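You operate a simulated robot arm through the tools that you are given. There is no shell and no other tool. Be economical: measure what you need, move in short steps, check, and stop when the job is done.

You run a simulated robot arm. Do the job below in one go: nothing can be reset, and whatever is moved stays where it is left.

## Task
Take the medium blue cone and put it on the top of the white box nearest the door. Then take the medium yellow cone and put it on the grey-top table. Then take the wide blue cone and put it on the top of the brown-taped white box. Then fetch the short grey tube and stand it on top of the film roll on the top of the low brown box left of the aisle. Then take the folded card on the grey-top table and put it away on the top of the long wooden table. Then turn the grey knob to DAY. Then take the green paper tube and put it on top of the grey steel case. Do these in the order given. Set down upright: medium blue cone, medium yellow cone, wide blue cone, short grey tube, folded card.

It is judged by the outcome, as a careful person would: the job done as asked, and still so three seconds after it is handed in. It fails if anything else is knocked over, pushed out of place, dropped, spilled or broken.

## Robot
A 6-joint arm with a two-finger gripper on a trunk, on a base that drives. Base frame: it is fixed to the floor where the robot stands at the start and does not move with it; the origin is under the middle of the robot, x ahead of it, y to its left, z up; the surface under the hand at the start is at about z = 700. Units: mm, degrees, N and s.
With the tool pointing down near the work surface it reaches from about 300 to 740 mm from the robot's upright axis, wherever it stands. Its first joint turns from -166.0 to 166.0 degrees. Places, roughly: film roll (6x6x13 cm) [5300, 1800, 500]; folded card [1250, 2000, 750]; green paper tube (10x3x4 cm) [500, 2400, 900]; grey knob [-1300, 3400, 900]; grey steel case (21x15x10 cm) [300, 2000, 900]; grey-top table [700, 2200, 800]; medium blue cone (11x11x18 cm) [500, 100, 800]; medium yellow cone (11x11x18 cm) [700, 100, 800]; short grey tube (5x5x9 cm) [1900, 1200, 500]; top of the brown-taped white box [2400, -100, 500]; top of the long wooden table [-1600, 2600, 800]; top of the white box nearest the door [2300, 1000, 400]; wide blue cone (16x16x18 cm) [700, 300, 800]. Payload 1.57 kg.
The tool frame sits at the grasp point between the pads (the TCP): z along the fingers, y along the line on which they close. The tips reach 21 mm beyond it. The gripper opens to 70 mm. The gripper's body begins 50 mm behind the TCP.
Orientation is that of the tool frame in the base frame, as [roll, pitch, yaw] about the fixed x, y, z axes, in that order (R = Rz(yaw) Ry(pitch) Rx(roll)). With the fingers straight down and closing along the base's y, the tool's x points along the base's -x, its y along +y and its z along -z.

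## Interface
- The arm moves only by the tool arm_command. Its argument "moves" is a list of rows, each a list of 7 numbers: the shift along the tool's x, y, z in mm, then the turn, a rotation vector about the tool's x, y, z in degrees, then the gripper command, from -1 (fully open) to 1 (shut), values between in proportion. In form: [[tx, ty, tz, wx, wy, wz, gripper], ...]. A call has 1 to 12 rows; each row shifts and turns the commanded pose from where the row before left it, along the tool's axes as they then stand. Each row takes 0.2 s and may step no farther than 50 mm and 8.6 degrees from the row before; otherwise, or with a gripper value out of range, the whole call is refused. Where a pose cannot be reached the arm comes as near as it can. A force on the tool above 40 N (or 10 N above the force at the start of the call, whichever is more), or a blocked arm, ends the call early, and 0.2 s more pass. The fingers move at their own pace and stop on an object; they squeeze with about 30 N. The grip force told is the motor's: it shows also when the fingers shut on nothing. Time passes only in rows, and 0.2 s behind the last, so rows that do not move let the fingers close. The reply holds the time, the measured pose of the TCP, the force on the tool along the base axes, the opening and the grip force, in the units named above and with some noise, with the torque about the TCP (base axes, N m) and any sound that the robot's microphone picked up.
- Cameras (640 x 400 px; columns grow to the right, rows downward): "scene" is now at [11.1, 170.4, 1470.6]; the picture's right is [0.20, -0.98, 0.00], its down [-0.82, -0.17, -0.55] and it looks along [0.54, 0.11, -0.83] (base axes); focal length 260 px, centre (320, 200). "wrist" rides on the gripper at [79, 4, -81] in the tool frame; the picture's right is [-0.05, 1.00, 0.00], its down [-0.67, -0.04, -0.75] and it looks along [-0.74, -0.04, 0.67] (tool axes); focal length 256 px, centre (320, 200).
- get_image(camera): a new picture of that camera. The clock stands still meanwhile.
- steer(legs): drives the robot by 1 to 6 legs, each [ahead, left, turn to the left] in mm, mm and degrees, along the robot's own axes; the way and the turn of a leg run together, so that a leg with both is an arc; at most 1500 mm and 180 degrees a leg. The arm and the cameras ride along, it lands a little off, and it stops where it bumps. It gives what a move gives.
- turn_head(pan, tilt): turns the head with the scene camera to pan (to the left, within 155 degrees either way) and tilt (down, from -29 to 69), counted from straight ahead of the robot. It gives what a move gives.
- locate(camera, pixels): for up to 12 pixels [column, row] of the newest picture of that camera ("zoom" is the newest enlarged one), the place [x, y, z] in the base frame of the surface seen there, good to about 2 mm. The clock stands still meanwhile.
- zoom(camera, box): a new picture of the part [left, top, right, bottom] of that camera's present view, enlarged. The clock stands still meanwhile.
- close_job(): hands the job in; it is judged then, once.

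Go step by step. Measure first, check grasps and placings, and put right what went wrong. The budget is 131 turns and 136 pictures, counting those below and the enlarged ones. Unless the task says otherwise, let go and move clear before handing in, and close with one line.

The tools are called after ">>>" as name(argument=value, ...) on one line, values as JSON. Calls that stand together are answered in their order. arm_command: Moves the arm, as the interface text tells. Its arguments: {"type":"object","properties":{"moves":{"type":"array","items":{"type":"array","items":{"type":"number"}}}},"required":["moves"]} The other tools are called the same way: steer (legs) drives the base; turn_head (pan, tilt) turns the head that bears the scene camera; get_image (camera) takes a picture; locate (camera, pixels) gives the place of the surface under pixels of a picture; zoom (camera, box) takes an enlarged picture of a part of a camera's view; close_job () hands the job in.

At the start:

```text
time_s: 0.0
ee_pos: [396.5, 68.3, 933.7]
ee_rot: [-179.9, -0.1, -180.0]
wrist_force: [0.2, -0.7, 0.4]
ft_torque: [0.01, 0.0, 0.0]
grip_width: 70.0
finger_force: 0.1
robot x, y, heading: [0.3, 2.1, -0.1]
head pan, tilt: [11.7, 56.3]
```

scene: 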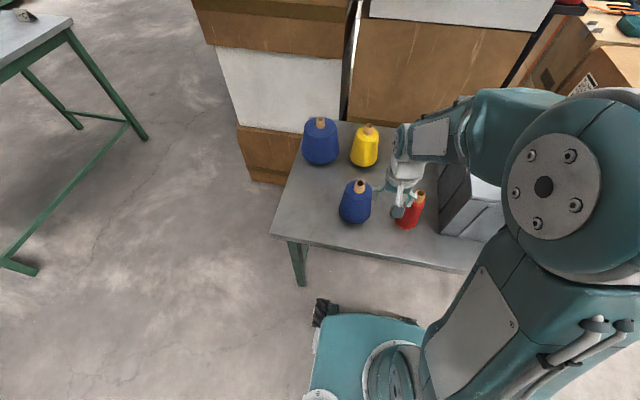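
wrist: 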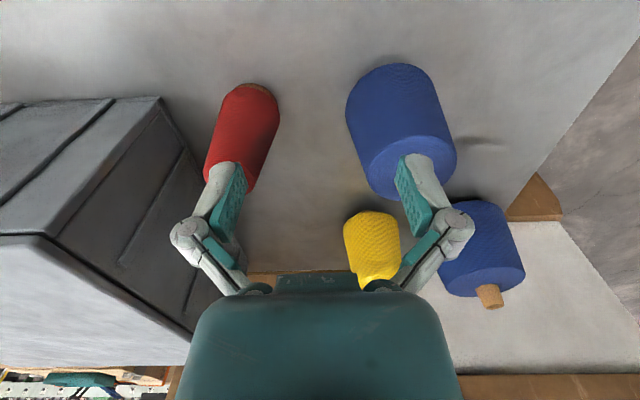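

The scene shows the medium blue cone near (355,203), wide blue at (320,140), yellow at (364,146). I'll enlarge this area to measure the cones.

>>> zoom(camera="scene", box=[270, 100, 470, 240])

>>> locate(camera="scene", pixels=[[361, 183], [355, 205], [368, 128], [363, 147], [320, 121], [320, 145], [340, 170], [300, 225], [417, 195], [490, 200]])

```text
2.86 times, centred on (370, 170) of scene
```

zoom: 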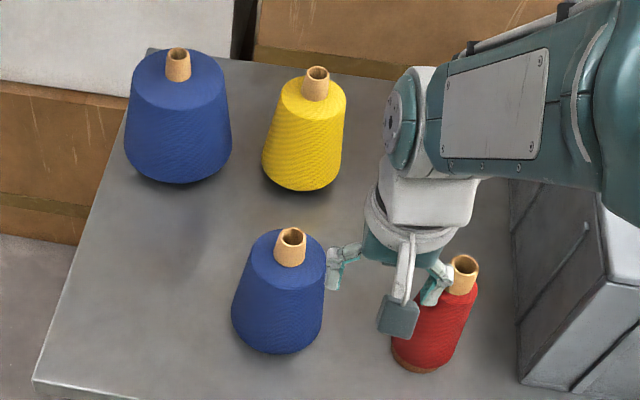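

```text
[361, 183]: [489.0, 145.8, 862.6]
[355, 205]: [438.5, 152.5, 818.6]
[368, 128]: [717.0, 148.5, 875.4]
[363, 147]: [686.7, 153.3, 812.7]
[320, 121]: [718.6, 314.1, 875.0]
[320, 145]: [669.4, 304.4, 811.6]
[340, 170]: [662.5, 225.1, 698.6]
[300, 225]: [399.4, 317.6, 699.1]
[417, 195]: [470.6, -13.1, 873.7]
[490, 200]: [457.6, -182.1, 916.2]
```

The cones show clear cardboard tips in the enlarged view. I'll measure those on the tips and shoulders.

>>> locate(camera="zoom", pixels=[[277, 240], [305, 240], [290, 250], [289, 262], [285, 273], [292, 229], [276, 262], [304, 262], [317, 82], [315, 97], [178, 62], [177, 78]])

>>> get_image(camera="wrist")

```text
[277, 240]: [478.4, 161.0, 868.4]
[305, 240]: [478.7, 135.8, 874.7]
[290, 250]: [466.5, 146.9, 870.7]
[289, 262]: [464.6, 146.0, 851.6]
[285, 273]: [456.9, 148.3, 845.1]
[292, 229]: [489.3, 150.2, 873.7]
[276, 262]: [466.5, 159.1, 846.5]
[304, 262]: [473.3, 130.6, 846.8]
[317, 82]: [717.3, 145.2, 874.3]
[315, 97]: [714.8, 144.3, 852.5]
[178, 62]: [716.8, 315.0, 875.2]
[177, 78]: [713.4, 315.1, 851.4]
```

```text
132 pictures are left
```

wrist: 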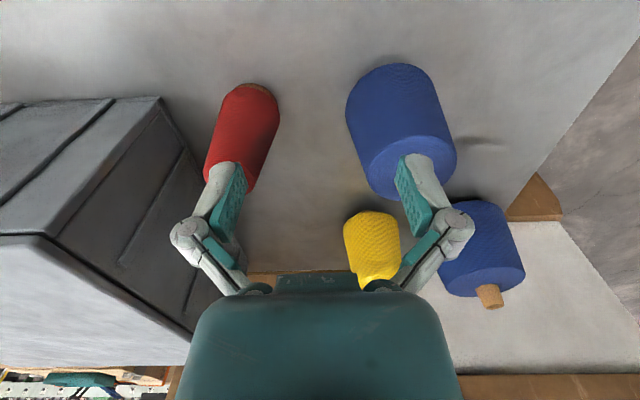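

The medium blue cone's tip is 27 mm wide, centred at (478,147), and spans z 847–875. I'll move above it and go down to z 871.

>>> arm_command(moves=[[-27, 26, 0, 0, 0, 0, -1], [-27, 26, 0, 0, 0, 0, -1], [-27.5, 26.7, 0, 0, 0, 0, -1], [0, 0, 0, 0, 0, 0, -1]])

>>> get_image(camera="wrist")

>>> zoom(camera="scene", box=[300, 120, 460, 240])

```text
time_s: 1.0
ee_pos: [477.2, 147.1, 935.8]
ee_rot: [-179.9, -0.1, -179.9]
wrist_force: [-0.6, 0.4, 0.0]
ft_torque: [-0.03, 0.01, 0.01]
grip_width: 70.3
finger_force: 0.0
robot x, y, heading: [0.5, 0.2, -0.1]
head pan, tilt: [11.7, 56.3]
```

```text
131 pictures are left
```

wrist: 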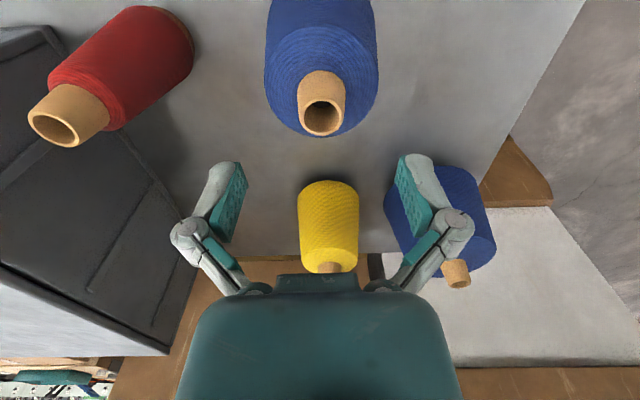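

```text
3.33 times, centred on (380, 180) of scene
```

zoom: 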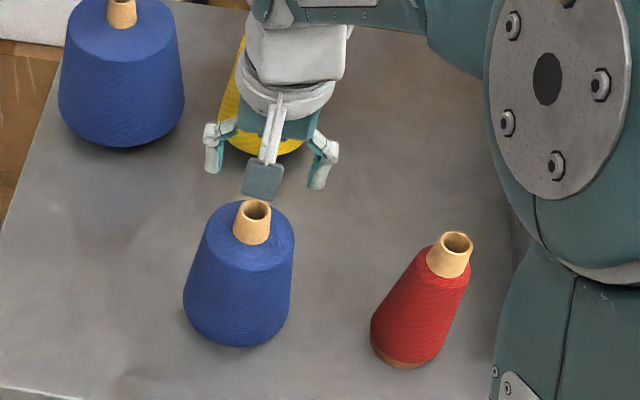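

The tip is centred between the fingers in the wrist view (321,112). Going down and closing.

>>> arm_command(moves=[[0, 0, 35, 0, 0, 0, -1], [0, 0, 28, 0, 0, 0, -1], [0, 0, 0, 0, 0, 0, -1], [0, 0, 0, 0, 0, 0, 1], [0, 0, 0, 0, 0, 0, 1], [0, 0, 0, 0, 0, 0, 1]])

>>> get_image(camera="wrist")

```text
time_s: 2.4
ee_pos: [477.6, 146.6, 872.9]
ee_rot: [180.0, 0.2, 180.0]
wrist_force: [-0.5, 5.6, 27.3]
ft_torque: [0.15, -0.39, 0.06]
grip_width: 31.2
finger_force: 30.3
robot x, y, heading: [-0.8, 0.5, -0.1]
head pan, tilt: [11.7, 56.3]
```

```text
129 pictures are left
```

wrist: 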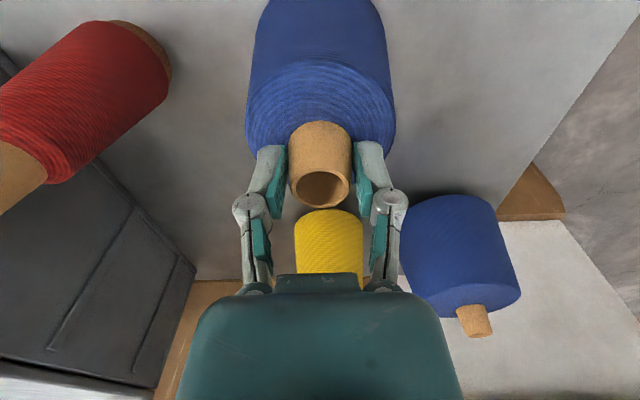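

Gripped at 31 mm, with 27 N upward (the fingertips touch the shoulder). Lifting gently to check the hold.

>>> arm_command(moves=[[0, 0, -10, 0, 0, 0, 1], [0, 0, -30, 0, 0, 0, 1], [0, 0, -30, 0, 0, 0, 1], [0, 0, 0, 0, 0, 0, 1]])

>>> get_image(camera="wrist")

>>> turn_head(pan=-10, tilt=15)

>>> get_image(camera="scene")

>>> turn_head(pan=50, tilt=25)

>>> get_image(camera="scene")

```text
time_s: 3.4
ee_pos: [478.8, 147.1, 941.0]
ee_rot: [-179.9, -0.2, -180.0]
wrist_force: [0.6, -0.5, -5.1]
ft_torque: [-0.03, -0.01, -0.02]
grip_width: 31.4
finger_force: 30.0
robot x, y, heading: [3.6, 2.2, -0.0]
head pan, tilt: [11.7, 56.3]
```

```text
128 pictures are left
```

wrist: 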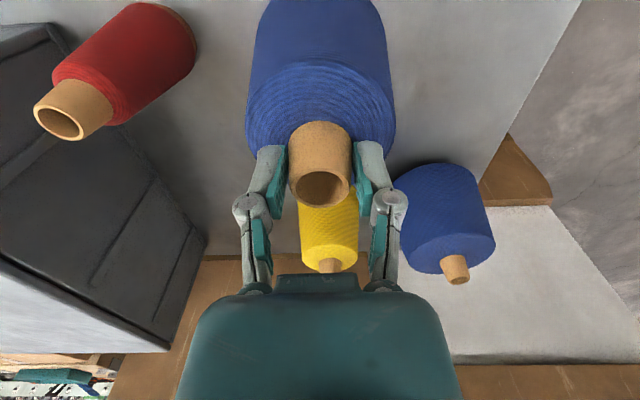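

```text
time_s: 4.5
ee_pos: [478.7, 146.5, 940.9]
ee_rot: [-179.9, 0.0, 180.0]
wrist_force: [0.1, -0.7, -6.5]
ft_torque: [0.04, -0.03, -0.02]
grip_width: 31.3
finger_force: 30.2
robot x, y, heading: [-0.6, -2.5, -0.2]
head pan, tilt: [-10.0, 15.0]
```

```text
127 pictures are left
```

scene: 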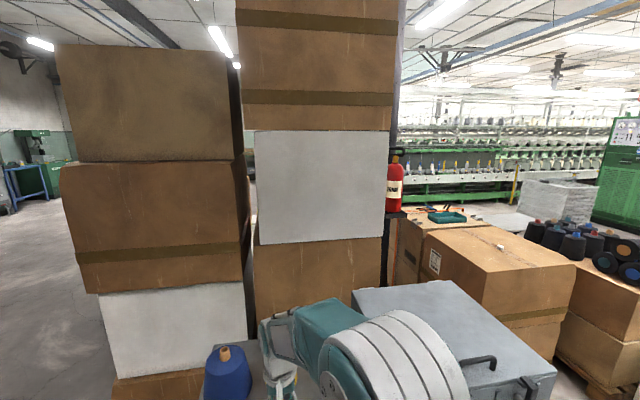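

```text
time_s: 5.8
ee_pos: [478.3, 147.9, 939.8]
ee_rot: [-179.8, -0.1, 180.0]
wrist_force: [0.4, -0.5, -5.5]
ft_torque: [0.0, 0.03, 0.01]
grip_width: 31.2
finger_force: 30.4
robot x, y, heading: [1.5, 2.8, -0.1]
head pan, tilt: [50.0, 25.0]
```

```text
126 pictures are left
```

scene: 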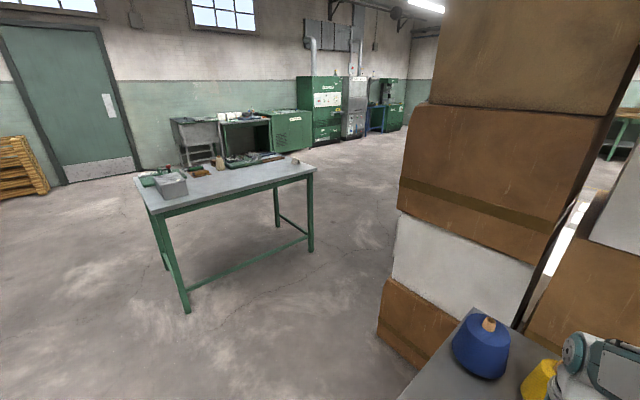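

The cone is held (about 0.6 kg). The path to the boxes runs between the carton stack and the grey table, so I'll measure landmarks: table corners (135,180), (318,165), feet (187,312), (310,250), and stack corner (378,335).

>>> locate(camera="scene", pixels=[[152, 214], [315, 168], [188, 310], [310, 250], [378, 335], [392, 280], [405, 200], [277, 226], [172, 185], [268, 258], [65, 183], [290, 151]])

>>> zoom(camera="scene", box=[120, 130, 340, 230])

```text
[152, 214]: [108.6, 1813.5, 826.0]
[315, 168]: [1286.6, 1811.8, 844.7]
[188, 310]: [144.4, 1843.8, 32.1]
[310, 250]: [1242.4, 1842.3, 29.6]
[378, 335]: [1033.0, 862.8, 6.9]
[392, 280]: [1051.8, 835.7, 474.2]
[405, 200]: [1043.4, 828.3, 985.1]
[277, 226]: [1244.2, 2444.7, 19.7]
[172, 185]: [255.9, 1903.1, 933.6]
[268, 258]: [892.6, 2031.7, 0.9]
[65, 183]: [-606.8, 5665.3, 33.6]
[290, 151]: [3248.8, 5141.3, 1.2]
```

```text
2.91 times, centred on (230, 180) of scene
```

zoom: 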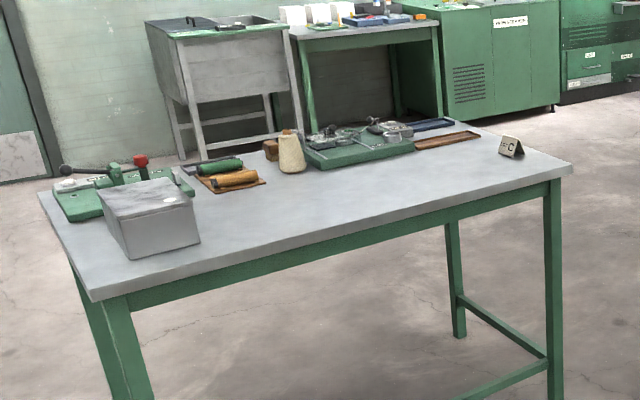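

The grey table spans x 110–1290 with its front edge at y 1810; the stack's left side is at y about 863. I'll back out and drive along the corridor at y≈1340, then look toward the boxes.

>>> steer(legs=[[-250, 0, 0], [0, 1330, 0], [1150, 0, 0]])

>>> turn_head(pan=-15, tilt=30)

>>> get_image(camera="scene")

```text
time_s: 19.3
ee_pos: [1364.4, 1518.1, 941.8]
ee_rot: [-179.9, -0.1, -177.9]
wrist_force: [0.1, 0.2, -5.6]
ft_torque: [0.0, 0.0, 0.05]
grip_width: 31.5
finger_force: 30.0
robot x, y, heading: [891.6, 1348.7, 2.1]
head pan, tilt: [50.0, 25.0]
```

```text
time_s: 20.7
ee_pos: [1365.6, 1517.4, 940.7]
ee_rot: [-179.9, -0.2, -177.9]
wrist_force: [-0.1, -0.2, -5.3]
ft_torque: [0.0, -0.01, 0.01]
grip_width: 31.3
finger_force: 29.8
robot x, y, heading: [891.1, 1354.8, 2.0]
head pan, tilt: [-15.0, 30.0]
```

```text
124 pictures are left
```

scene: 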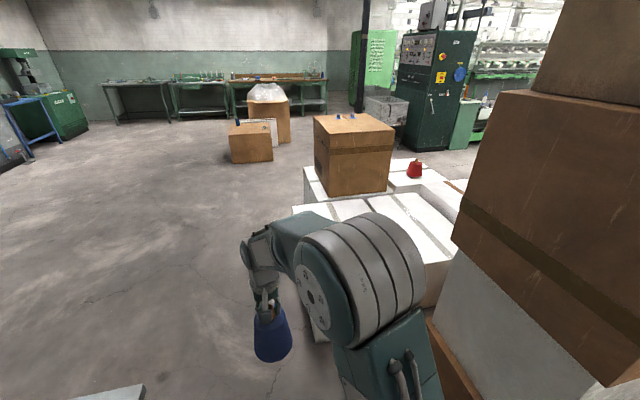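

White boxes are visible behind the arm around (340,215) and (430,215), with the short tube somewhere there. I'll locate these spots and enlarge.

>>> locate(camera="scene", pixels=[[296, 213], [350, 208], [310, 190], [330, 190], [405, 220], [430, 210], [448, 235], [415, 178], [450, 190], [318, 175], [265, 145], [140, 390]])

>>> zoom(camera="scene", box=[220, 80, 500, 260])

```text
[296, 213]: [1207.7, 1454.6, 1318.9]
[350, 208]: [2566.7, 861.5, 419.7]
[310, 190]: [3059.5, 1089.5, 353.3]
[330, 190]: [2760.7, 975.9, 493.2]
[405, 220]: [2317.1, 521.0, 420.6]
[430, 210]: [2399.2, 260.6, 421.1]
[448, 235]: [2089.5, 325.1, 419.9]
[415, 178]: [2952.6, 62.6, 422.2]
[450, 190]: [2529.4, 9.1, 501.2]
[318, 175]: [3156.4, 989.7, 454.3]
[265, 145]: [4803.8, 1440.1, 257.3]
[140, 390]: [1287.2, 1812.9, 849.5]
```

```text
2.22 times, centred on (360, 170) of scene
```

zoom: 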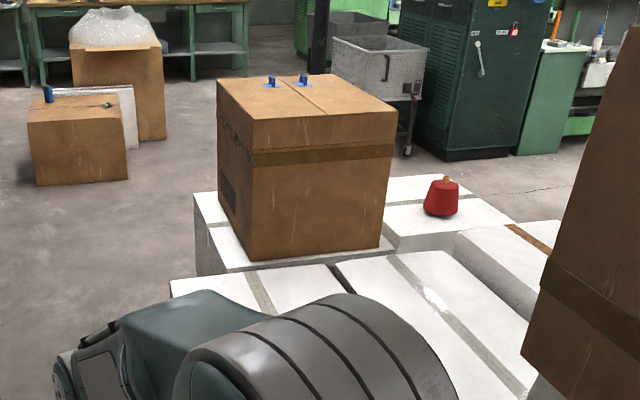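

The near white boxes have tops at z≈420. I'll drive ahead 500 mm and look right and down.

>>> steer(legs=[[500, 100, -2]])

>>> turn_head(pan=-50, tilt=40)

>>> get_image(camera="scene")

>>> turn_head(pan=0, tilt=40)

>>> get_image(camera="scene")

```text
time_s: 23.7
ee_pos: [1873.8, 1607.5, 940.8]
ee_rot: [-180.0, -0.1, -180.0]
wrist_force: [-0.4, -0.5, -5.3]
ft_torque: [0.0, -0.01, -0.02]
grip_width: 30.9
finger_force: 30.1
robot x, y, heading: [1395.1, 1464.6, 0.1]
head pan, tilt: [-15.0, 30.0]
```

```text
time_s: 24.7
ee_pos: [1873.3, 1607.3, 941.5]
ee_rot: [-179.9, 0.0, 179.9]
wrist_force: [-0.1, 0.0, -6.2]
ft_torque: [-0.03, 0.03, 0.0]
grip_width: 31.0
finger_force: 29.8
robot x, y, heading: [1394.0, 1456.6, -0.0]
head pan, tilt: [-50.0, 40.0]
```

```text
122 pictures are left
```

scene: 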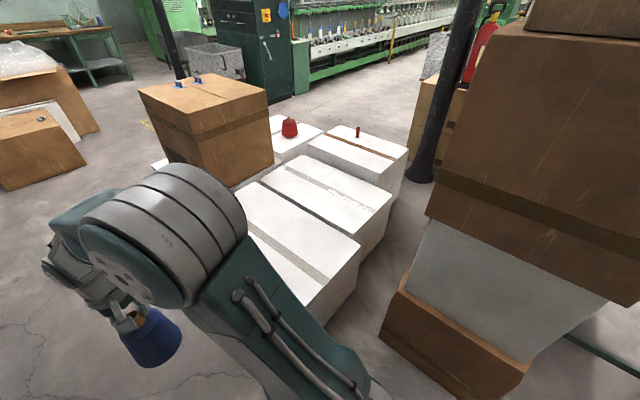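

```text
time_s: 25.9
ee_pos: [1873.4, 1607.3, 940.6]
ee_rot: [-179.9, -0.1, 180.0]
wrist_force: [0.2, -0.3, -4.2]
ft_torque: [0.05, 0.03, 0.0]
grip_width: 31.1
finger_force: 30.0
robot x, y, heading: [1395.3, 1458.3, -0.3]
head pan, tilt: [0.0, 40.0]
```

```text
121 pictures are left
```

scene: 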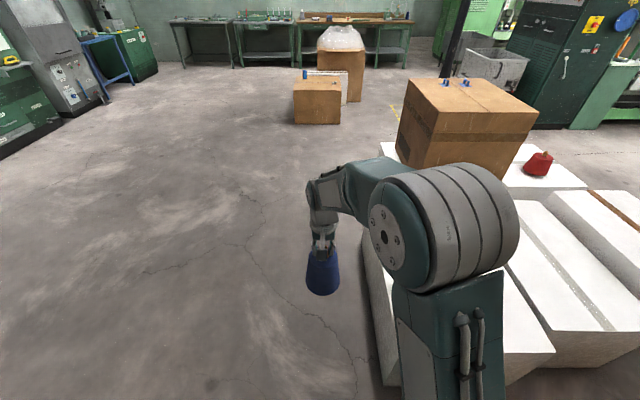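

The tube and near box are hidden by the arm's shoulder; the view to the left of the arm is free. I'll go further out and turn to face the boxes (heading −90).

>>> steer(legs=[[550, 350, 0], [0, 0, -90]])

>>> turn_head(pan=15, tilt=45)

>>> get_image(camera="scene")

```text
time_s: 27.8
ee_pos: [1966.4, 1643.4, 942.9]
ee_rot: [178.5, 0.0, 177.3]
wrist_force: [-0.3, -1.1, -5.4]
ft_torque: [0.0, 0.0, -0.03]
grip_width: 29.3
finger_force: 30.0
robot x, y, heading: [1498.4, 1546.4, -2.8]
head pan, tilt: [0.0, 40.0]
stopped in leg 1: the robot was blocked; the commanded pose is now the measured one
```

```text
time_s: 28.6
ee_pos: [1968.3, 1647.3, 943.2]
ee_rot: [178.5, 0.1, 177.5]
wrist_force: [0.2, -0.6, -5.6]
ft_torque: [0.01, 0.01, 0.01]
grip_width: 29.4
finger_force: 30.0
robot x, y, heading: [1496.2, 1544.3, -2.6]
head pan, tilt: [15.0, 45.0]
```

```text
120 pictures are left
```

scene: 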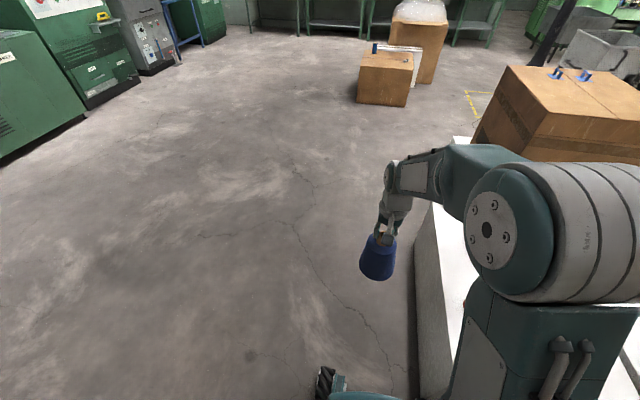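

The base bumped something, most likely the white box at the right front. I'll check where its edge is and the base front.

>>> locate(camera="scene", pixels=[[415, 300], [418, 360], [430, 215], [412, 385], [440, 300], [330, 380], [318, 380], [455, 150], [360, 397], [415, 250], [447, 165], [400, 350]])

>>> turn_head(pan=20, tilt=69)

>>> get_image(camera="scene")

```text
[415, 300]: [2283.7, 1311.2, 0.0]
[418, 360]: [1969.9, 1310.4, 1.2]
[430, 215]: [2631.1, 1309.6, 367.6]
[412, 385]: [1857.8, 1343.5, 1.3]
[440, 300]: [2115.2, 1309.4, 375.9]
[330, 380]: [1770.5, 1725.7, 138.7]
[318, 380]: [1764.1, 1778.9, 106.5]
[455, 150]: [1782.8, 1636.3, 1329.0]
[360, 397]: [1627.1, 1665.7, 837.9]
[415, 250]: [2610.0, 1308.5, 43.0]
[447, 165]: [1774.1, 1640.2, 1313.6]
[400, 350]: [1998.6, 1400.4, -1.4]
```

```text
time_s: 29.4
ee_pos: [1968.6, 1648.1, 943.1]
ee_rot: [178.7, 0.2, 177.5]
wrist_force: [0.2, 0.6, -6.3]
ft_torque: [-0.01, 0.02, 0.02]
grip_width: 29.4
finger_force: 30.0
robot x, y, heading: [1494.5, 1543.1, -2.4]
head pan, tilt: [20.0, 68.8]
```

```text
119 pictures are left
```

scene: 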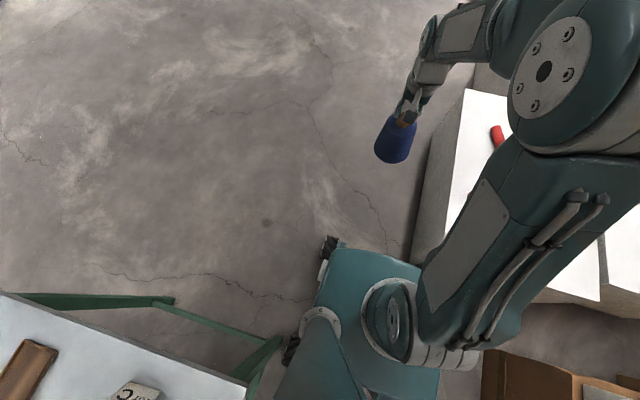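

The base front is at x≈1770. It is squeezed between the box face (y 1310) and the table leg, so I'll check that neither has moved: table corner near (245,395), leg (262,355), box corner (598,300), stack (480,380).

>>> locate(camera="scene", pixels=[[240, 390], [262, 355], [256, 380], [290, 345], [598, 298], [545, 290], [418, 230], [497, 135], [486, 378], [460, 130], [320, 340], [150, 390]])

>>> zoom(camera="scene", box=[200, 200, 640, 400])

```text
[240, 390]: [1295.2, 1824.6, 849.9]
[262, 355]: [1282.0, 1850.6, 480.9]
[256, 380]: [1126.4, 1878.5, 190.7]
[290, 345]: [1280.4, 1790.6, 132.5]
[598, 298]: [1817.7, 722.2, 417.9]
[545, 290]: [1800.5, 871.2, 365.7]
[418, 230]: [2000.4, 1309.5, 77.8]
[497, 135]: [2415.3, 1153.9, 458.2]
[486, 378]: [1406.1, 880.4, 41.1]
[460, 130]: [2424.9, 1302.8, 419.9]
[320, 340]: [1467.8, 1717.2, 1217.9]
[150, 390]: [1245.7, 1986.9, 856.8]
```

```text
1.45 times, centred on (420, 300) of scene
```

zoom: 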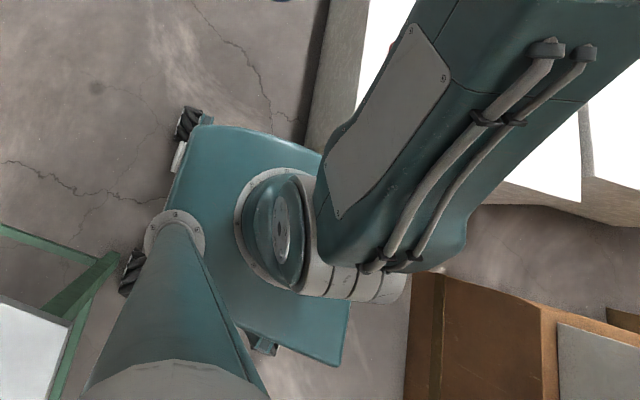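

Neither the table nor the box shows a clear shift. I'll back off diagonally, turn to heading 45°, and pass the diagonal gap between table corner and box corner.

>>> steer(legs=[[-240, -275, 2.4], [0, 0, 45]])

```text
time_s: 33.8
ee_pos: [1497.6, 1698.8, 941.4]
ee_rot: [178.7, 0.1, -135.2]
wrist_force: [-0.1, 0.3, -5.2]
ft_torque: [0.0, 0.02, -0.01]
grip_width: 29.4
finger_force: 30.0
robot x, y, heading: [1252.9, 1277.9, 44.5]
head pan, tilt: [20.0, 68.8]
```

Now through the gap and then turn to face the boxes.

>>> steer(legs=[[900, 0, 0], [0, 0, -134.5]])

>>> turn_head(pan=25, tilt=45)

>>> get_image(camera="scene")

>>> turn_head(pan=-45, tilt=45)

>>> get_image(camera="scene")

```text
time_s: 44.1
ee_pos: [2012.5, 1442.8, 943.7]
ee_rot: [178.4, 0.3, 90.6]
wrist_force: [0.7, -0.3, -5.9]
ft_torque: [0.01, 0.01, 0.01]
grip_width: 29.1
finger_force: 30.1
robot x, y, heading: [1890.8, 1908.2, -89.7]
head pan, tilt: [20.0, 68.8]
```

```text
time_s: 45.0
ee_pos: [2012.6, 1443.5, 941.8]
ee_rot: [178.4, 0.2, 90.7]
wrist_force: [0.5, 0.3, -5.3]
ft_torque: [0.02, -0.03, 0.0]
grip_width: 29.2
finger_force: 29.9
robot x, y, heading: [1887.8, 1912.1, -89.5]
head pan, tilt: [25.0, 45.0]
```

```text
117 pictures are left
```

scene: 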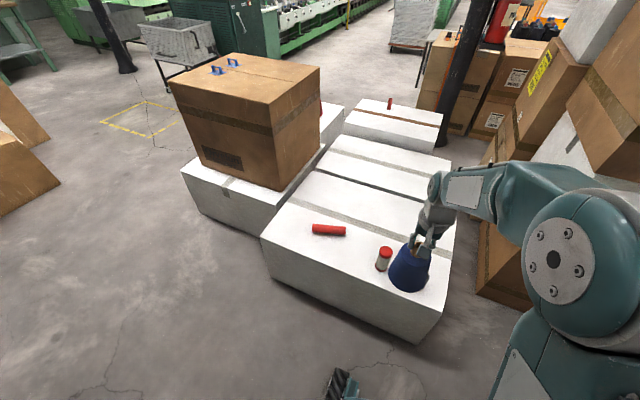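

```text
time_s: 46.4
ee_pos: [2013.3, 1443.4, 943.3]
ee_rot: [178.4, 0.2, 90.7]
wrist_force: [0.1, 0.0, -5.4]
ft_torque: [0.0, -0.02, -0.03]
grip_width: 29.3
finger_force: 29.8
robot x, y, heading: [1887.8, 1910.4, -89.6]
head pan, tilt: [-45.0, 45.0]
```

```text
116 pictures are left
```

scene: 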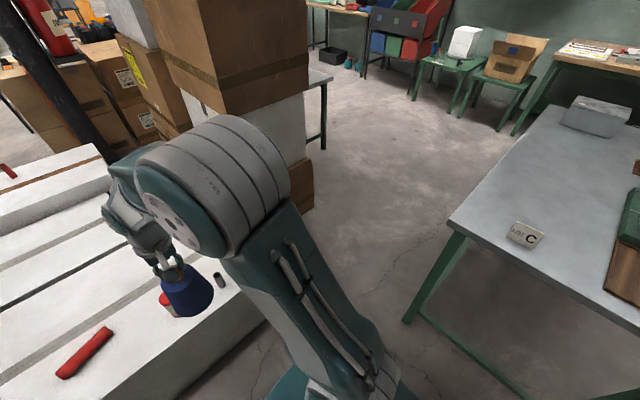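

The target box (with red tube, red-capped tube, and a grey tube hidden behind the cone) is in front. I'll take an enlarged look from the better pan and measure.

>>> locate(camera="scene", pixels=[[217, 275], [219, 285], [85, 352], [525, 235], [540, 215]])

>>> turn_head(pan=15, tilt=50)

>>> zoom(camera="scene", box=[160, 100, 480, 300])

```text
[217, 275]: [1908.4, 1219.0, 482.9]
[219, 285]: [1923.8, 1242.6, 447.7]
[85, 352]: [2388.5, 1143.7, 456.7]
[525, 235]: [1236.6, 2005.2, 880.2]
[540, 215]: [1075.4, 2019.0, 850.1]
```

```text
time_s: 47.7
ee_pos: [2012.3, 1444.5, 942.5]
ee_rot: [178.4, 0.2, 90.6]
wrist_force: [0.7, 0.4, -6.3]
ft_torque: [0.01, 0.0, 0.02]
grip_width: 29.2
finger_force: 30.2
robot x, y, heading: [1886.0, 1909.2, -89.6]
head pan, tilt: [15.0, 50.0]
```

```text
2.00 times, centred on (320, 200) of scene
```

zoom: 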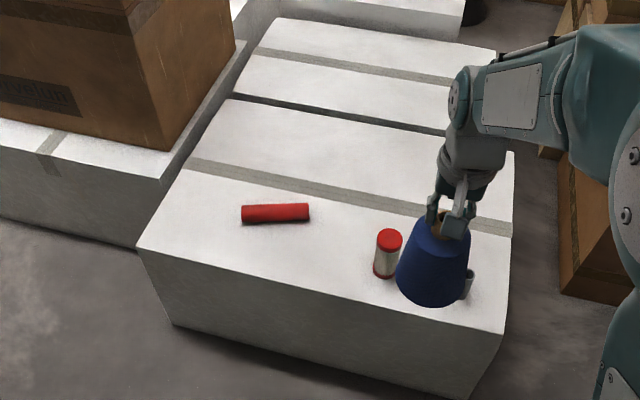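

>>> locate(camera="zoom", pixels=[[390, 238], [384, 268], [468, 270], [245, 215], [305, 212], [137, 247], [172, 326], [503, 333], [235, 100], [300, 275], [350, 160], [330, 250]])

```text
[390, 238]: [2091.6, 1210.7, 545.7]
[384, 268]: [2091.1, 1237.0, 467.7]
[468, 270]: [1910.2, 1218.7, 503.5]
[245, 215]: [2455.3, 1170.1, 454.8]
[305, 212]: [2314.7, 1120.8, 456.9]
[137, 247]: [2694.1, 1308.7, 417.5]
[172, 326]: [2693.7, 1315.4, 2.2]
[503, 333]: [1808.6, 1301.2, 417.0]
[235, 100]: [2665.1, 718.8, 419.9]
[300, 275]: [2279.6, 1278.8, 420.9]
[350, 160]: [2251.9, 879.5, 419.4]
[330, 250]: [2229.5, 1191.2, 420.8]
```

The box top is x 1805–2695, y 715–1310, z 420; the free spot (2220,1215) sits between the red-capped tube and the lying red tube. I'll drive so the cone hangs over it.

>>> steer(legs=[[225, 208, -0.4]])

>>> arm_command(moves=[[0, 0, 40, 1.6, 0, 0, 1], [0, 0, 40, 0, 0, 0, 1], [0, 0, 40, 0, 0, 0, 1], [0, 0, 40, 0, 0, 0, 1]])

>>> zoom(camera="scene", box=[200, 120, 480, 300])

>>> get_image(camera="wrist")

```text
time_s: 49.8
ee_pos: [2223.4, 1218.3, 942.5]
ee_rot: [178.3, 0.3, 90.3]
wrist_force: [0.8, 0.5, -5.2]
ft_torque: [0.0, 0.01, -0.01]
grip_width: 29.1
finger_force: 29.6
robot x, y, heading: [2102.7, 1683.5, -89.8]
head pan, tilt: [15.0, 50.0]
```

```text
time_s: 50.8
ee_pos: [2230.1, 1219.3, 783.7]
ee_rot: [-180.0, 0.3, 90.4]
wrist_force: [0.2, -0.3, -5.9]
ft_torque: [0.03, -0.04, 0.0]
grip_width: 29.4
finger_force: 29.5
robot x, y, heading: [2102.8, 1684.4, -89.6]
head pan, tilt: [15.0, 50.0]
```

```text
2.22 times, centred on (340, 210) of scene
```

zoom: 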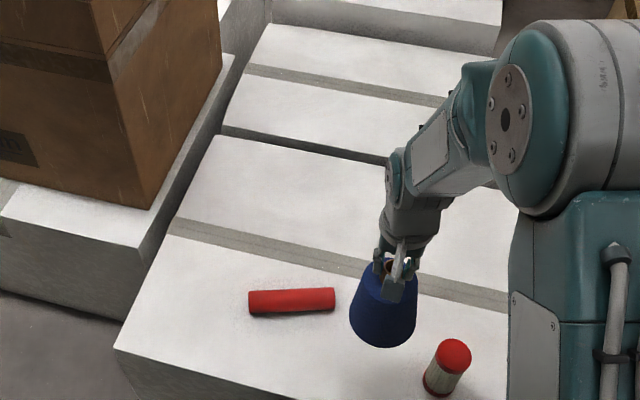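

```text
113 pictures are left
```

wrist: 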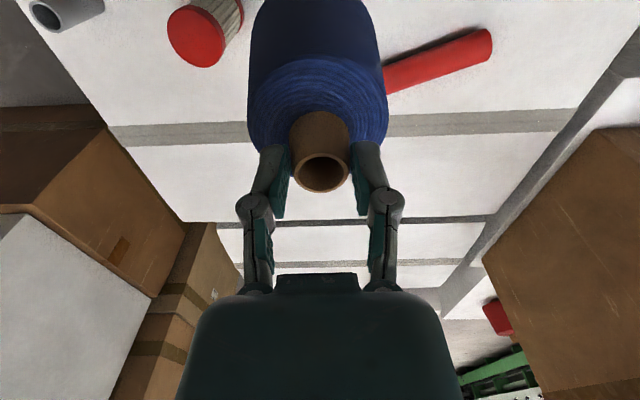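

The cone is clear of both tubes. I'll shift 8 mm toward −x and descend to near contact.

>>> arm_command(moves=[[0, -8, 40, 0, 0, 0, 1], [0, 0, 40, 0, 0, 0, 1], [0, 0, 40, 0, 0, 0, 1], [0, 0, 40, 0, 0, 0, 1], [0, 0, 18, 0, 0, 0, 1], [0, 0, 0, 0, 0, 0, 1]])

>>> get_image(camera="scene")

```text
time_s: 52.2
ee_pos: [2217.9, 1214.5, 604.7]
ee_rot: [179.9, 0.2, 90.5]
wrist_force: [-2.5, 4.4, 11.3]
ft_torque: [0.77, 0.07, 0.09]
grip_width: 29.2
finger_force: 30.2
robot x, y, heading: [2099.8, 1683.8, -89.5]
head pan, tilt: [15.0, 50.0]
```

```text
112 pictures are left
```

scene: 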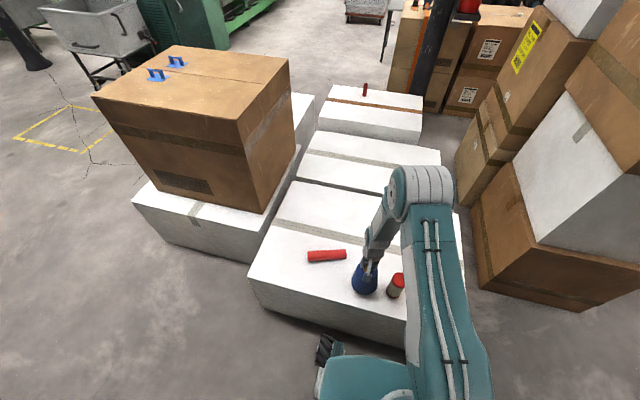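

Contact already at z 605 with some torque: the cone hangs slightly tilted about the finger axis. I'll look closely.

>>> zoom(camera="scene", box=[310, 230, 430, 310])

>>> get_image(camera="wrist")

```text
5.00 times, centred on (370, 270) of scene
```

zoom: 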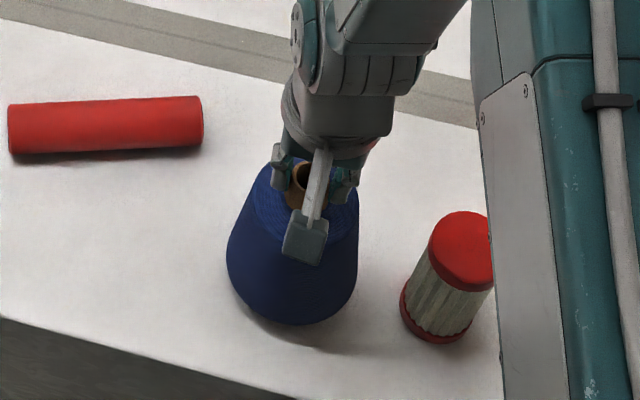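

```text
110 pictures are left
```

wrist: 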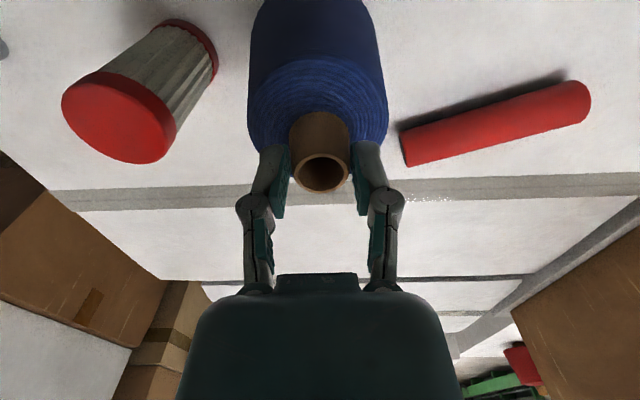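

The near edge (robot side) touches first, so the cone is tilted about 12° about the finger axis. I'll rotate the tool about its y to level it, then lower.

>>> arm_command(moves=[[0, 0, -4, 0, 0, 0, 1], [0, 0, 0, 0, 6, 0, 1], [0, 0, 0, 0, 5, 0, 1], [0, 0, 0, 0, 0, 0, 1]])

>>> zoom(camera="scene", box=[310, 230, 430, 310])

```text
time_s: 53.2
ee_pos: [2219.4, 1214.7, 609.7]
ee_rot: [180.0, -10.8, 90.5]
wrist_force: [-0.6, 0.4, -5.1]
ft_torque: [-0.11, -0.04, -0.01]
grip_width: 29.0
finger_force: 30.1
robot x, y, heading: [2100.2, 1684.3, -89.8]
head pan, tilt: [15.0, 50.0]
```

```text
5.00 times, centred on (370, 270) of scene
```

zoom: 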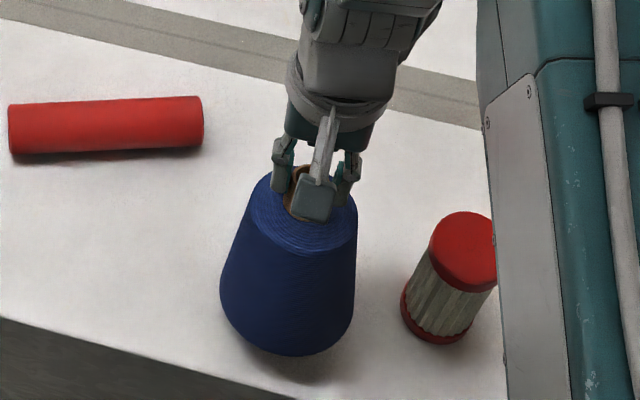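

Cone looks near level. Lowering vertically until contact.

>>> arm_command(moves=[[-1.2, 0, 6.9, 0, 0, 0, 1], [-0.9, 0, 5, 0, 0, 0, 1], [-0.6, 0, 3, 0, 0, 0, 1], [0, 0, 0, 0, 0, 0, 1]])

```text
time_s: 54.2
ee_pos: [2218.6, 1216.2, 594.3]
ee_rot: [180.0, -10.7, 90.4]
wrist_force: [-0.8, -0.5, 34.3]
ft_torque: [-0.04, 0.07, 0.0]
grip_width: 31.5
finger_force: 29.8
robot x, y, heading: [2102.3, 1680.7, -89.7]
head pan, tilt: [15.0, 50.0]
```

Flat contact (no torque, z 594 as expected). Easing off, releasing, and retracting along the tool.

>>> arm_command(moves=[[0, 0, -1, 0, 0, 0, 0.4], [0, 0, 0, 0, 0, 0, -0.6], [0, 0, 0, 0, 0, 0, -1], [0, 0, -40, 0, 0, 0, -1], [0, 0, -50, 0, -5, 0, -1], [0, 0, -50, 0, -6, 0, -1], [0, 0, -50, 0, 0, 0, -1], [0, 0, -50, 0, 0, 0, -1], [0, 0, -50, 0, 0, 0, -1], [0, 0, -50, 0, 0, 0, -1]])

>>> zoom(camera="scene", box=[290, 200, 470, 310])

```text
time_s: 56.4
ee_pos: [2219.0, 1198.9, 930.9]
ee_rot: [180.0, 0.2, 90.5]
wrist_force: [0.1, -0.7, 0.0]
ft_torque: [0.02, -0.04, -0.02]
grip_width: 70.1
finger_force: 0.0
robot x, y, heading: [2102.0, 1685.6, -89.7]
head pan, tilt: [15.0, 50.0]
```

```text
3.56 times, centred on (380, 255) of scene
```

zoom: 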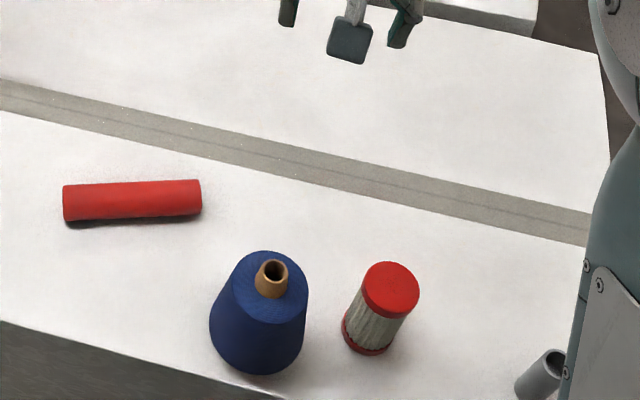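

The medium blue cone stands upright. Now I drive back the same way to the yellow cone.

>>> steer(legs=[[-225, -207, 0], [0, 0, 134.7], [-910, 0, 0], [0, 0, -45]])

```text
time_s: 70.4
ee_pos: [1717.3, 1390.4, 930.8]
ee_rot: [-179.9, 0.2, 179.2]
wrist_force: [-0.4, 0.6, 0.5]
ft_torque: [-0.02, 0.0, 0.02]
grip_width: 70.2
finger_force: 0.0
robot x, y, heading: [1228.4, 1284.6, -1.0]
head pan, tilt: [15.0, 50.0]
```

>>> steer(legs=[[-1460, 0, 1], [0, -1270, 0], [335, 0, 0]])

>>> turn_head(pan=11, tilt=50)

>>> get_image(camera="scene")

```text
time_s: 85.3
ee_pos: [652.6, 143.6, 931.2]
ee_rot: [180.0, 0.2, -177.5]
wrist_force: [-0.2, 0.5, -0.4]
ft_torque: [-0.02, 0.0, -0.03]
grip_width: 69.9
finger_force: 0.1
robot x, y, heading: [172.0, 6.4, 2.0]
head pan, tilt: [15.0, 50.0]
```

```text
time_s: 86.0
ee_pos: [653.3, 145.4, 932.1]
ee_rot: [180.0, 0.2, -177.5]
wrist_force: [-0.4, 0.6, 0.7]
ft_torque: [-0.01, 0.0, -0.01]
grip_width: 70.0
finger_force: 0.0
robot x, y, heading: [174.6, 9.3, 2.2]
head pan, tilt: [11.0, 50.0]
```

```text
107 pictures are left
```

scene: 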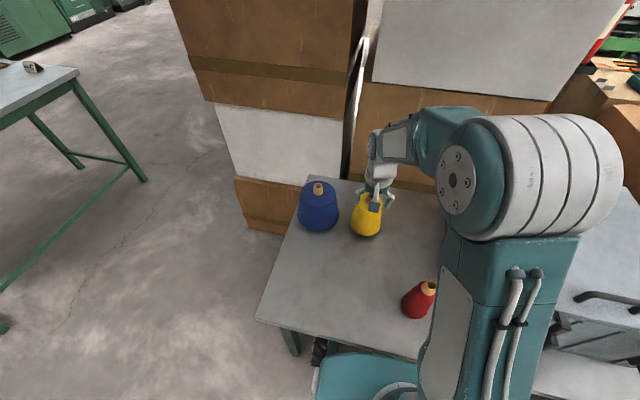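

The hand is about 64 mm short of the yellow tip. Checking with the wrist camera.

>>> get_image(camera="wrist")

```text
106 pictures are left
```

wrist: 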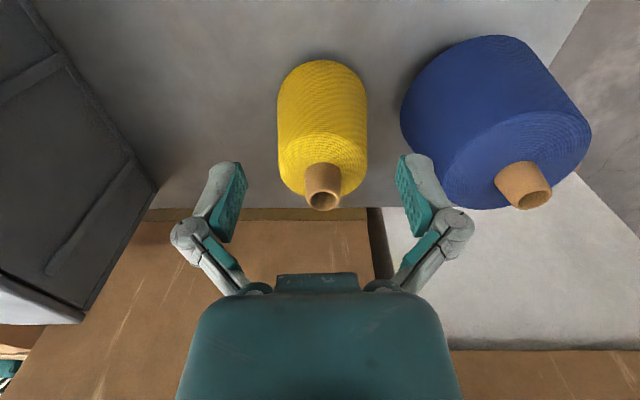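

>>> locate(camera="wrist", pixels=[[308, 185], [338, 185], [323, 178], [323, 208], [495, 185], [548, 180], [523, 180], [530, 204]])

```text
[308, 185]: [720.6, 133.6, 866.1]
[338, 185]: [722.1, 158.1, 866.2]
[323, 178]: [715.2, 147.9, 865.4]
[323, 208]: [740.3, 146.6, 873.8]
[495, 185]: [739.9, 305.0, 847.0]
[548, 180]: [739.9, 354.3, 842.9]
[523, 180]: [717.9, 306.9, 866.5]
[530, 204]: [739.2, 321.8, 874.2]
```

Yellow tip centre is at about (727,146). Moving over, down to z≈876, and closing.

>>> arm_command(moves=[[-37, 0, 0, 0, 0, 0, -1], [-37, -1, 0, 0, 0, 0, -1], [0, 0, 28, 0, 0, 0, -1], [0, 0, 27, 0, 0, 0, -1], [0, 0, 0, 0, 0, 0, -1]])

>>> get_image(camera="wrist")

```text
time_s: 87.2
ee_pos: [729.2, 148.2, 877.1]
ee_rot: [-180.0, 0.3, -177.5]
wrist_force: [1.0, -0.9, 0.0]
ft_torque: [0.02, 0.03, 0.0]
grip_width: 70.2
finger_force: 0.1
robot x, y, heading: [172.4, 12.9, 2.2]
head pan, tilt: [11.0, 50.0]
```

```text
105 pictures are left
```

wrist: 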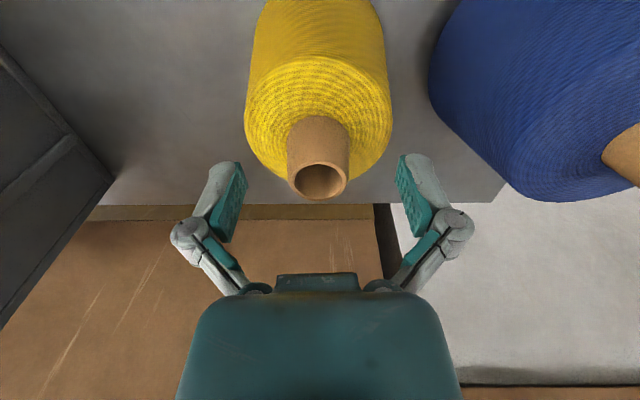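

>>> arm_command(moves=[[0, 0, 3, 0, 0, 0, -1], [0, 0, 0, 0, 0, 0, 1], [0, 0, 0, 0, 0, 0, 1], [0, 0, 0, 0, 0, 0, 1]])

>>> arm_command(moves=[[0, 0, -15, 0, 0, 0, 1], [0, 0, -40, 0, 0, 0, 1], [0, 0, -40, 0, 0, 0, 1], [0, 0, 0, 0, 0, 0, 1]])

>>> get_image(camera="wrist")

```text
time_s: 88.2
ee_pos: [727.5, 146.9, 875.9]
ee_rot: [180.0, 0.5, -177.4]
wrist_force: [-1.9, 0.2, 25.2]
ft_torque: [-0.02, -0.2, -0.03]
grip_width: 30.7
finger_force: 29.7
robot x, y, heading: [170.5, 10.0, 2.1]
head pan, tilt: [11.0, 50.0]
```

```text
time_s: 89.2
ee_pos: [725.9, 146.8, 966.7]
ee_rot: [180.0, 0.2, -177.5]
wrist_force: [-0.3, 0.1, -6.1]
ft_torque: [0.01, 0.04, 0.0]
grip_width: 30.5
finger_force: 30.1
robot x, y, heading: [171.3, 8.9, 2.2]
head pan, tilt: [11.0, 50.0]
```

```text
104 pictures are left
```

wrist: 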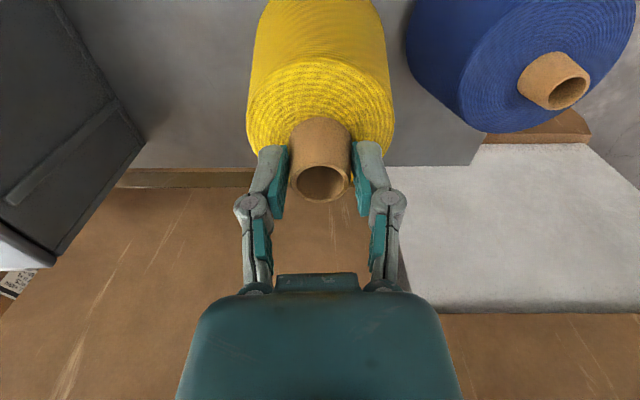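

Yellow cone is held straight. I'll raise it, retract, back out and drive round to the grey table, then turn to face it.

>>> arm_command(moves=[[0, 0, -50, 0, 0, 0, 1], [0, 0, -50, 0, 0, 0, 1], [48, 0, 0, 0, 0, 0, 1], [48, 0, 0, 0, 0, 0, 1], [48, 0, 0, 0, 0, 0, 1], [40, 0, 0, 0, 0, 0, 1], [0, 0, 0, 0, 0, 0, 1]])

>>> steer(legs=[[-420, 0, -2.1], [0, 1290, 0], [1130, 0, 0], [0, 0, 90]])

>>> turn_head(pan=15, tilt=40)

>>> get_image(camera="scene")

```text
time_s: 90.8
ee_pos: [541.1, 139.9, 1067.3]
ee_rot: [179.9, 0.2, -177.5]
wrist_force: [0.0, -0.3, -5.6]
ft_torque: [0.02, -0.04, 0.0]
grip_width: 30.5
finger_force: 30.0
robot x, y, heading: [165.6, 11.3, 2.4]
head pan, tilt: [11.0, 50.0]
```

```text
time_s: 108.4
ee_pos: [778.0, 1612.6, 1067.1]
ee_rot: [-179.9, 0.2, -91.5]
wrist_force: [0.1, -0.6, -5.6]
ft_torque: [-0.01, 0.03, 0.0]
grip_width: 30.0
finger_force: 30.5
robot x, y, heading: [882.7, 1237.6, 88.3]
head pan, tilt: [11.0, 50.0]
```

```text
time_s: 109.1
ee_pos: [780.0, 1612.4, 1068.7]
ee_rot: [-180.0, 0.3, -91.5]
wrist_force: [-0.6, 0.2, -6.6]
ft_torque: [-0.03, 0.01, 0.02]
grip_width: 30.1
finger_force: 30.1
robot x, y, heading: [880.5, 1238.7, 88.0]
head pan, tilt: [15.0, 40.0]
```

```text
103 pictures are left
```

scene: 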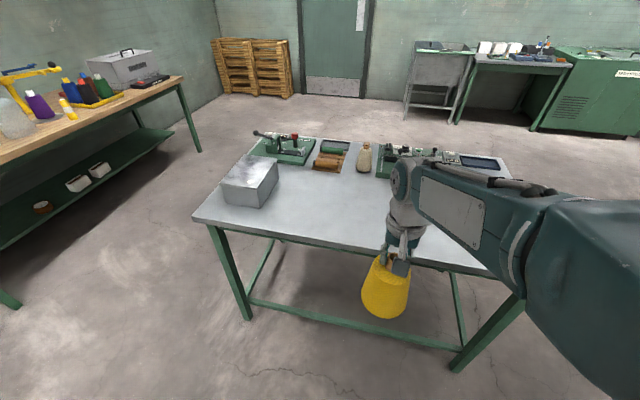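

The table's front middle is empty. I'll measure the free spot around (330,210) and nearby items.

>>> locate(camera="scene", pixels=[[330, 215], [360, 195], [340, 235], [363, 150], [362, 172], [328, 165], [270, 195], [248, 205], [335, 148], [285, 155], [195, 217]])

>>> zoom(camera="scene", box=[190, 120, 410, 250])

```text
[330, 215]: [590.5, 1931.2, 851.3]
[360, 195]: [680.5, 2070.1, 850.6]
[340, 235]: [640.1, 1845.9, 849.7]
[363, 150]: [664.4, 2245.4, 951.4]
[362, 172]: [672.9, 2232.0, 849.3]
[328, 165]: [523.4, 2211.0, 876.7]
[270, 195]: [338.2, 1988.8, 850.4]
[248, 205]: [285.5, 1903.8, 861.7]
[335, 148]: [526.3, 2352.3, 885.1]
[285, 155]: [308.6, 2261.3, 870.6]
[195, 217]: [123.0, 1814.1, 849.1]
```

```text
2.91 times, centred on (300, 185) of scene
```

zoom: 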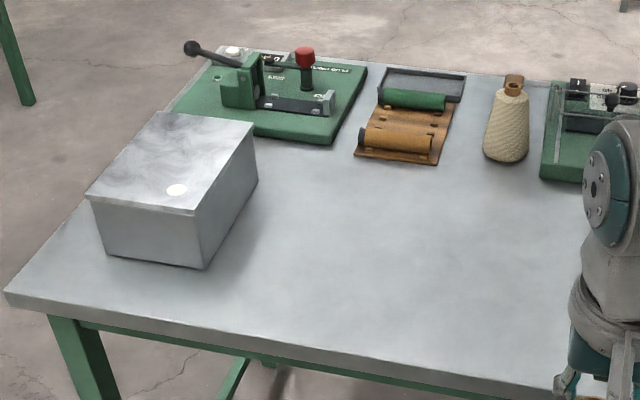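

Table top is z 850, and the spot (900,1945) is free. I'll drive nearer and bring the cone over it.

>>> steer(legs=[[200, -115, 1.8]])

>>> arm_command(moves=[[-45, 0, 0, 0, 0, 0, 1], [-45, 0, 0, 0, 0, 0, 1], [-40, 0, 0, 0, 0, 0, 1], [0, 0, 0, 0, 0, 0, 1]])

>>> get_image(camera="scene")

>>> get_image(camera="wrist")

```text
time_s: 110.8
ee_pos: [884.7, 1812.8, 1067.6]
ee_rot: [-179.9, 0.1, -90.0]
wrist_force: [-1.5, 0.2, -5.7]
ft_torque: [-0.02, 0.01, 0.03]
grip_width: 30.2
finger_force: 29.7
robot x, y, heading: [1001.1, 1437.2, 89.5]
head pan, tilt: [15.0, 40.0]
```

```text
time_s: 111.8
ee_pos: [892.4, 1943.7, 1068.6]
ee_rot: [179.9, 0.2, -89.9]
wrist_force: [0.1, -0.6, -4.8]
ft_torque: [-0.04, -0.03, 0.01]
grip_width: 30.3
finger_force: 29.6
robot x, y, heading: [1002.1, 1440.2, 89.8]
head pan, tilt: [15.0, 40.0]
```

```text
101 pictures are left
```

scene: 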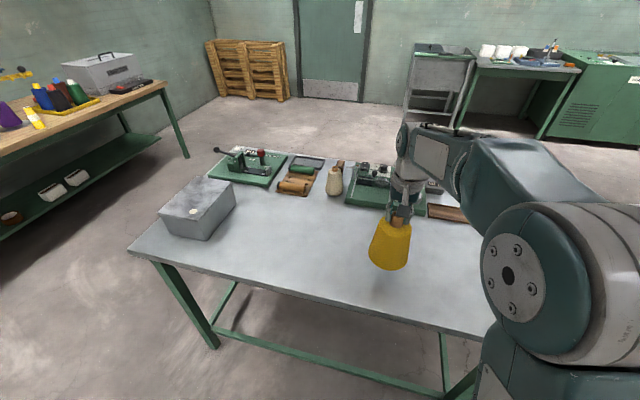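

```text
100 pictures are left
```

wrist: 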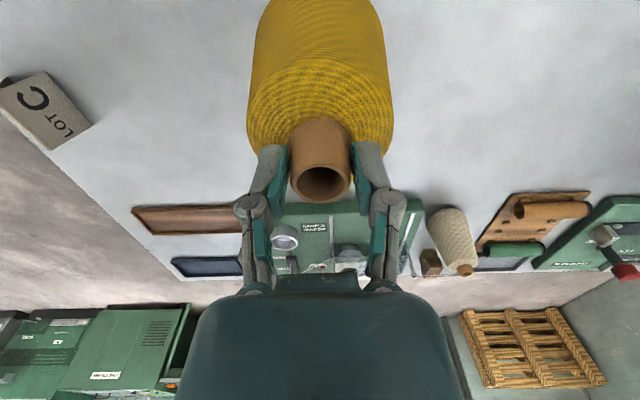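

Clear all round. Lowering the cone to contact (expected TCP z≈1026).

>>> arm_command(moves=[[0, 0, 25, 0, 0, 0, 1], [0, 0, 9, 0, 0, 0, 1], [0, 0, 5, 0, 0, 0, 1], [0, 0, 3, 0, 0, 0, 1], [0, 0, 0, 0, 0, 0, 1]])

```text
time_s: 113.0
ee_pos: [889.2, 1942.7, 1027.1]
ee_rot: [179.9, 0.3, -90.0]
wrist_force: [1.0, -1.2, 1.6]
ft_torque: [-0.15, 0.04, 0.03]
grip_width: 30.2
finger_force: 30.0
robot x, y, heading: [999.7, 1435.7, 89.6]
head pan, tilt: [15.0, 40.0]
```

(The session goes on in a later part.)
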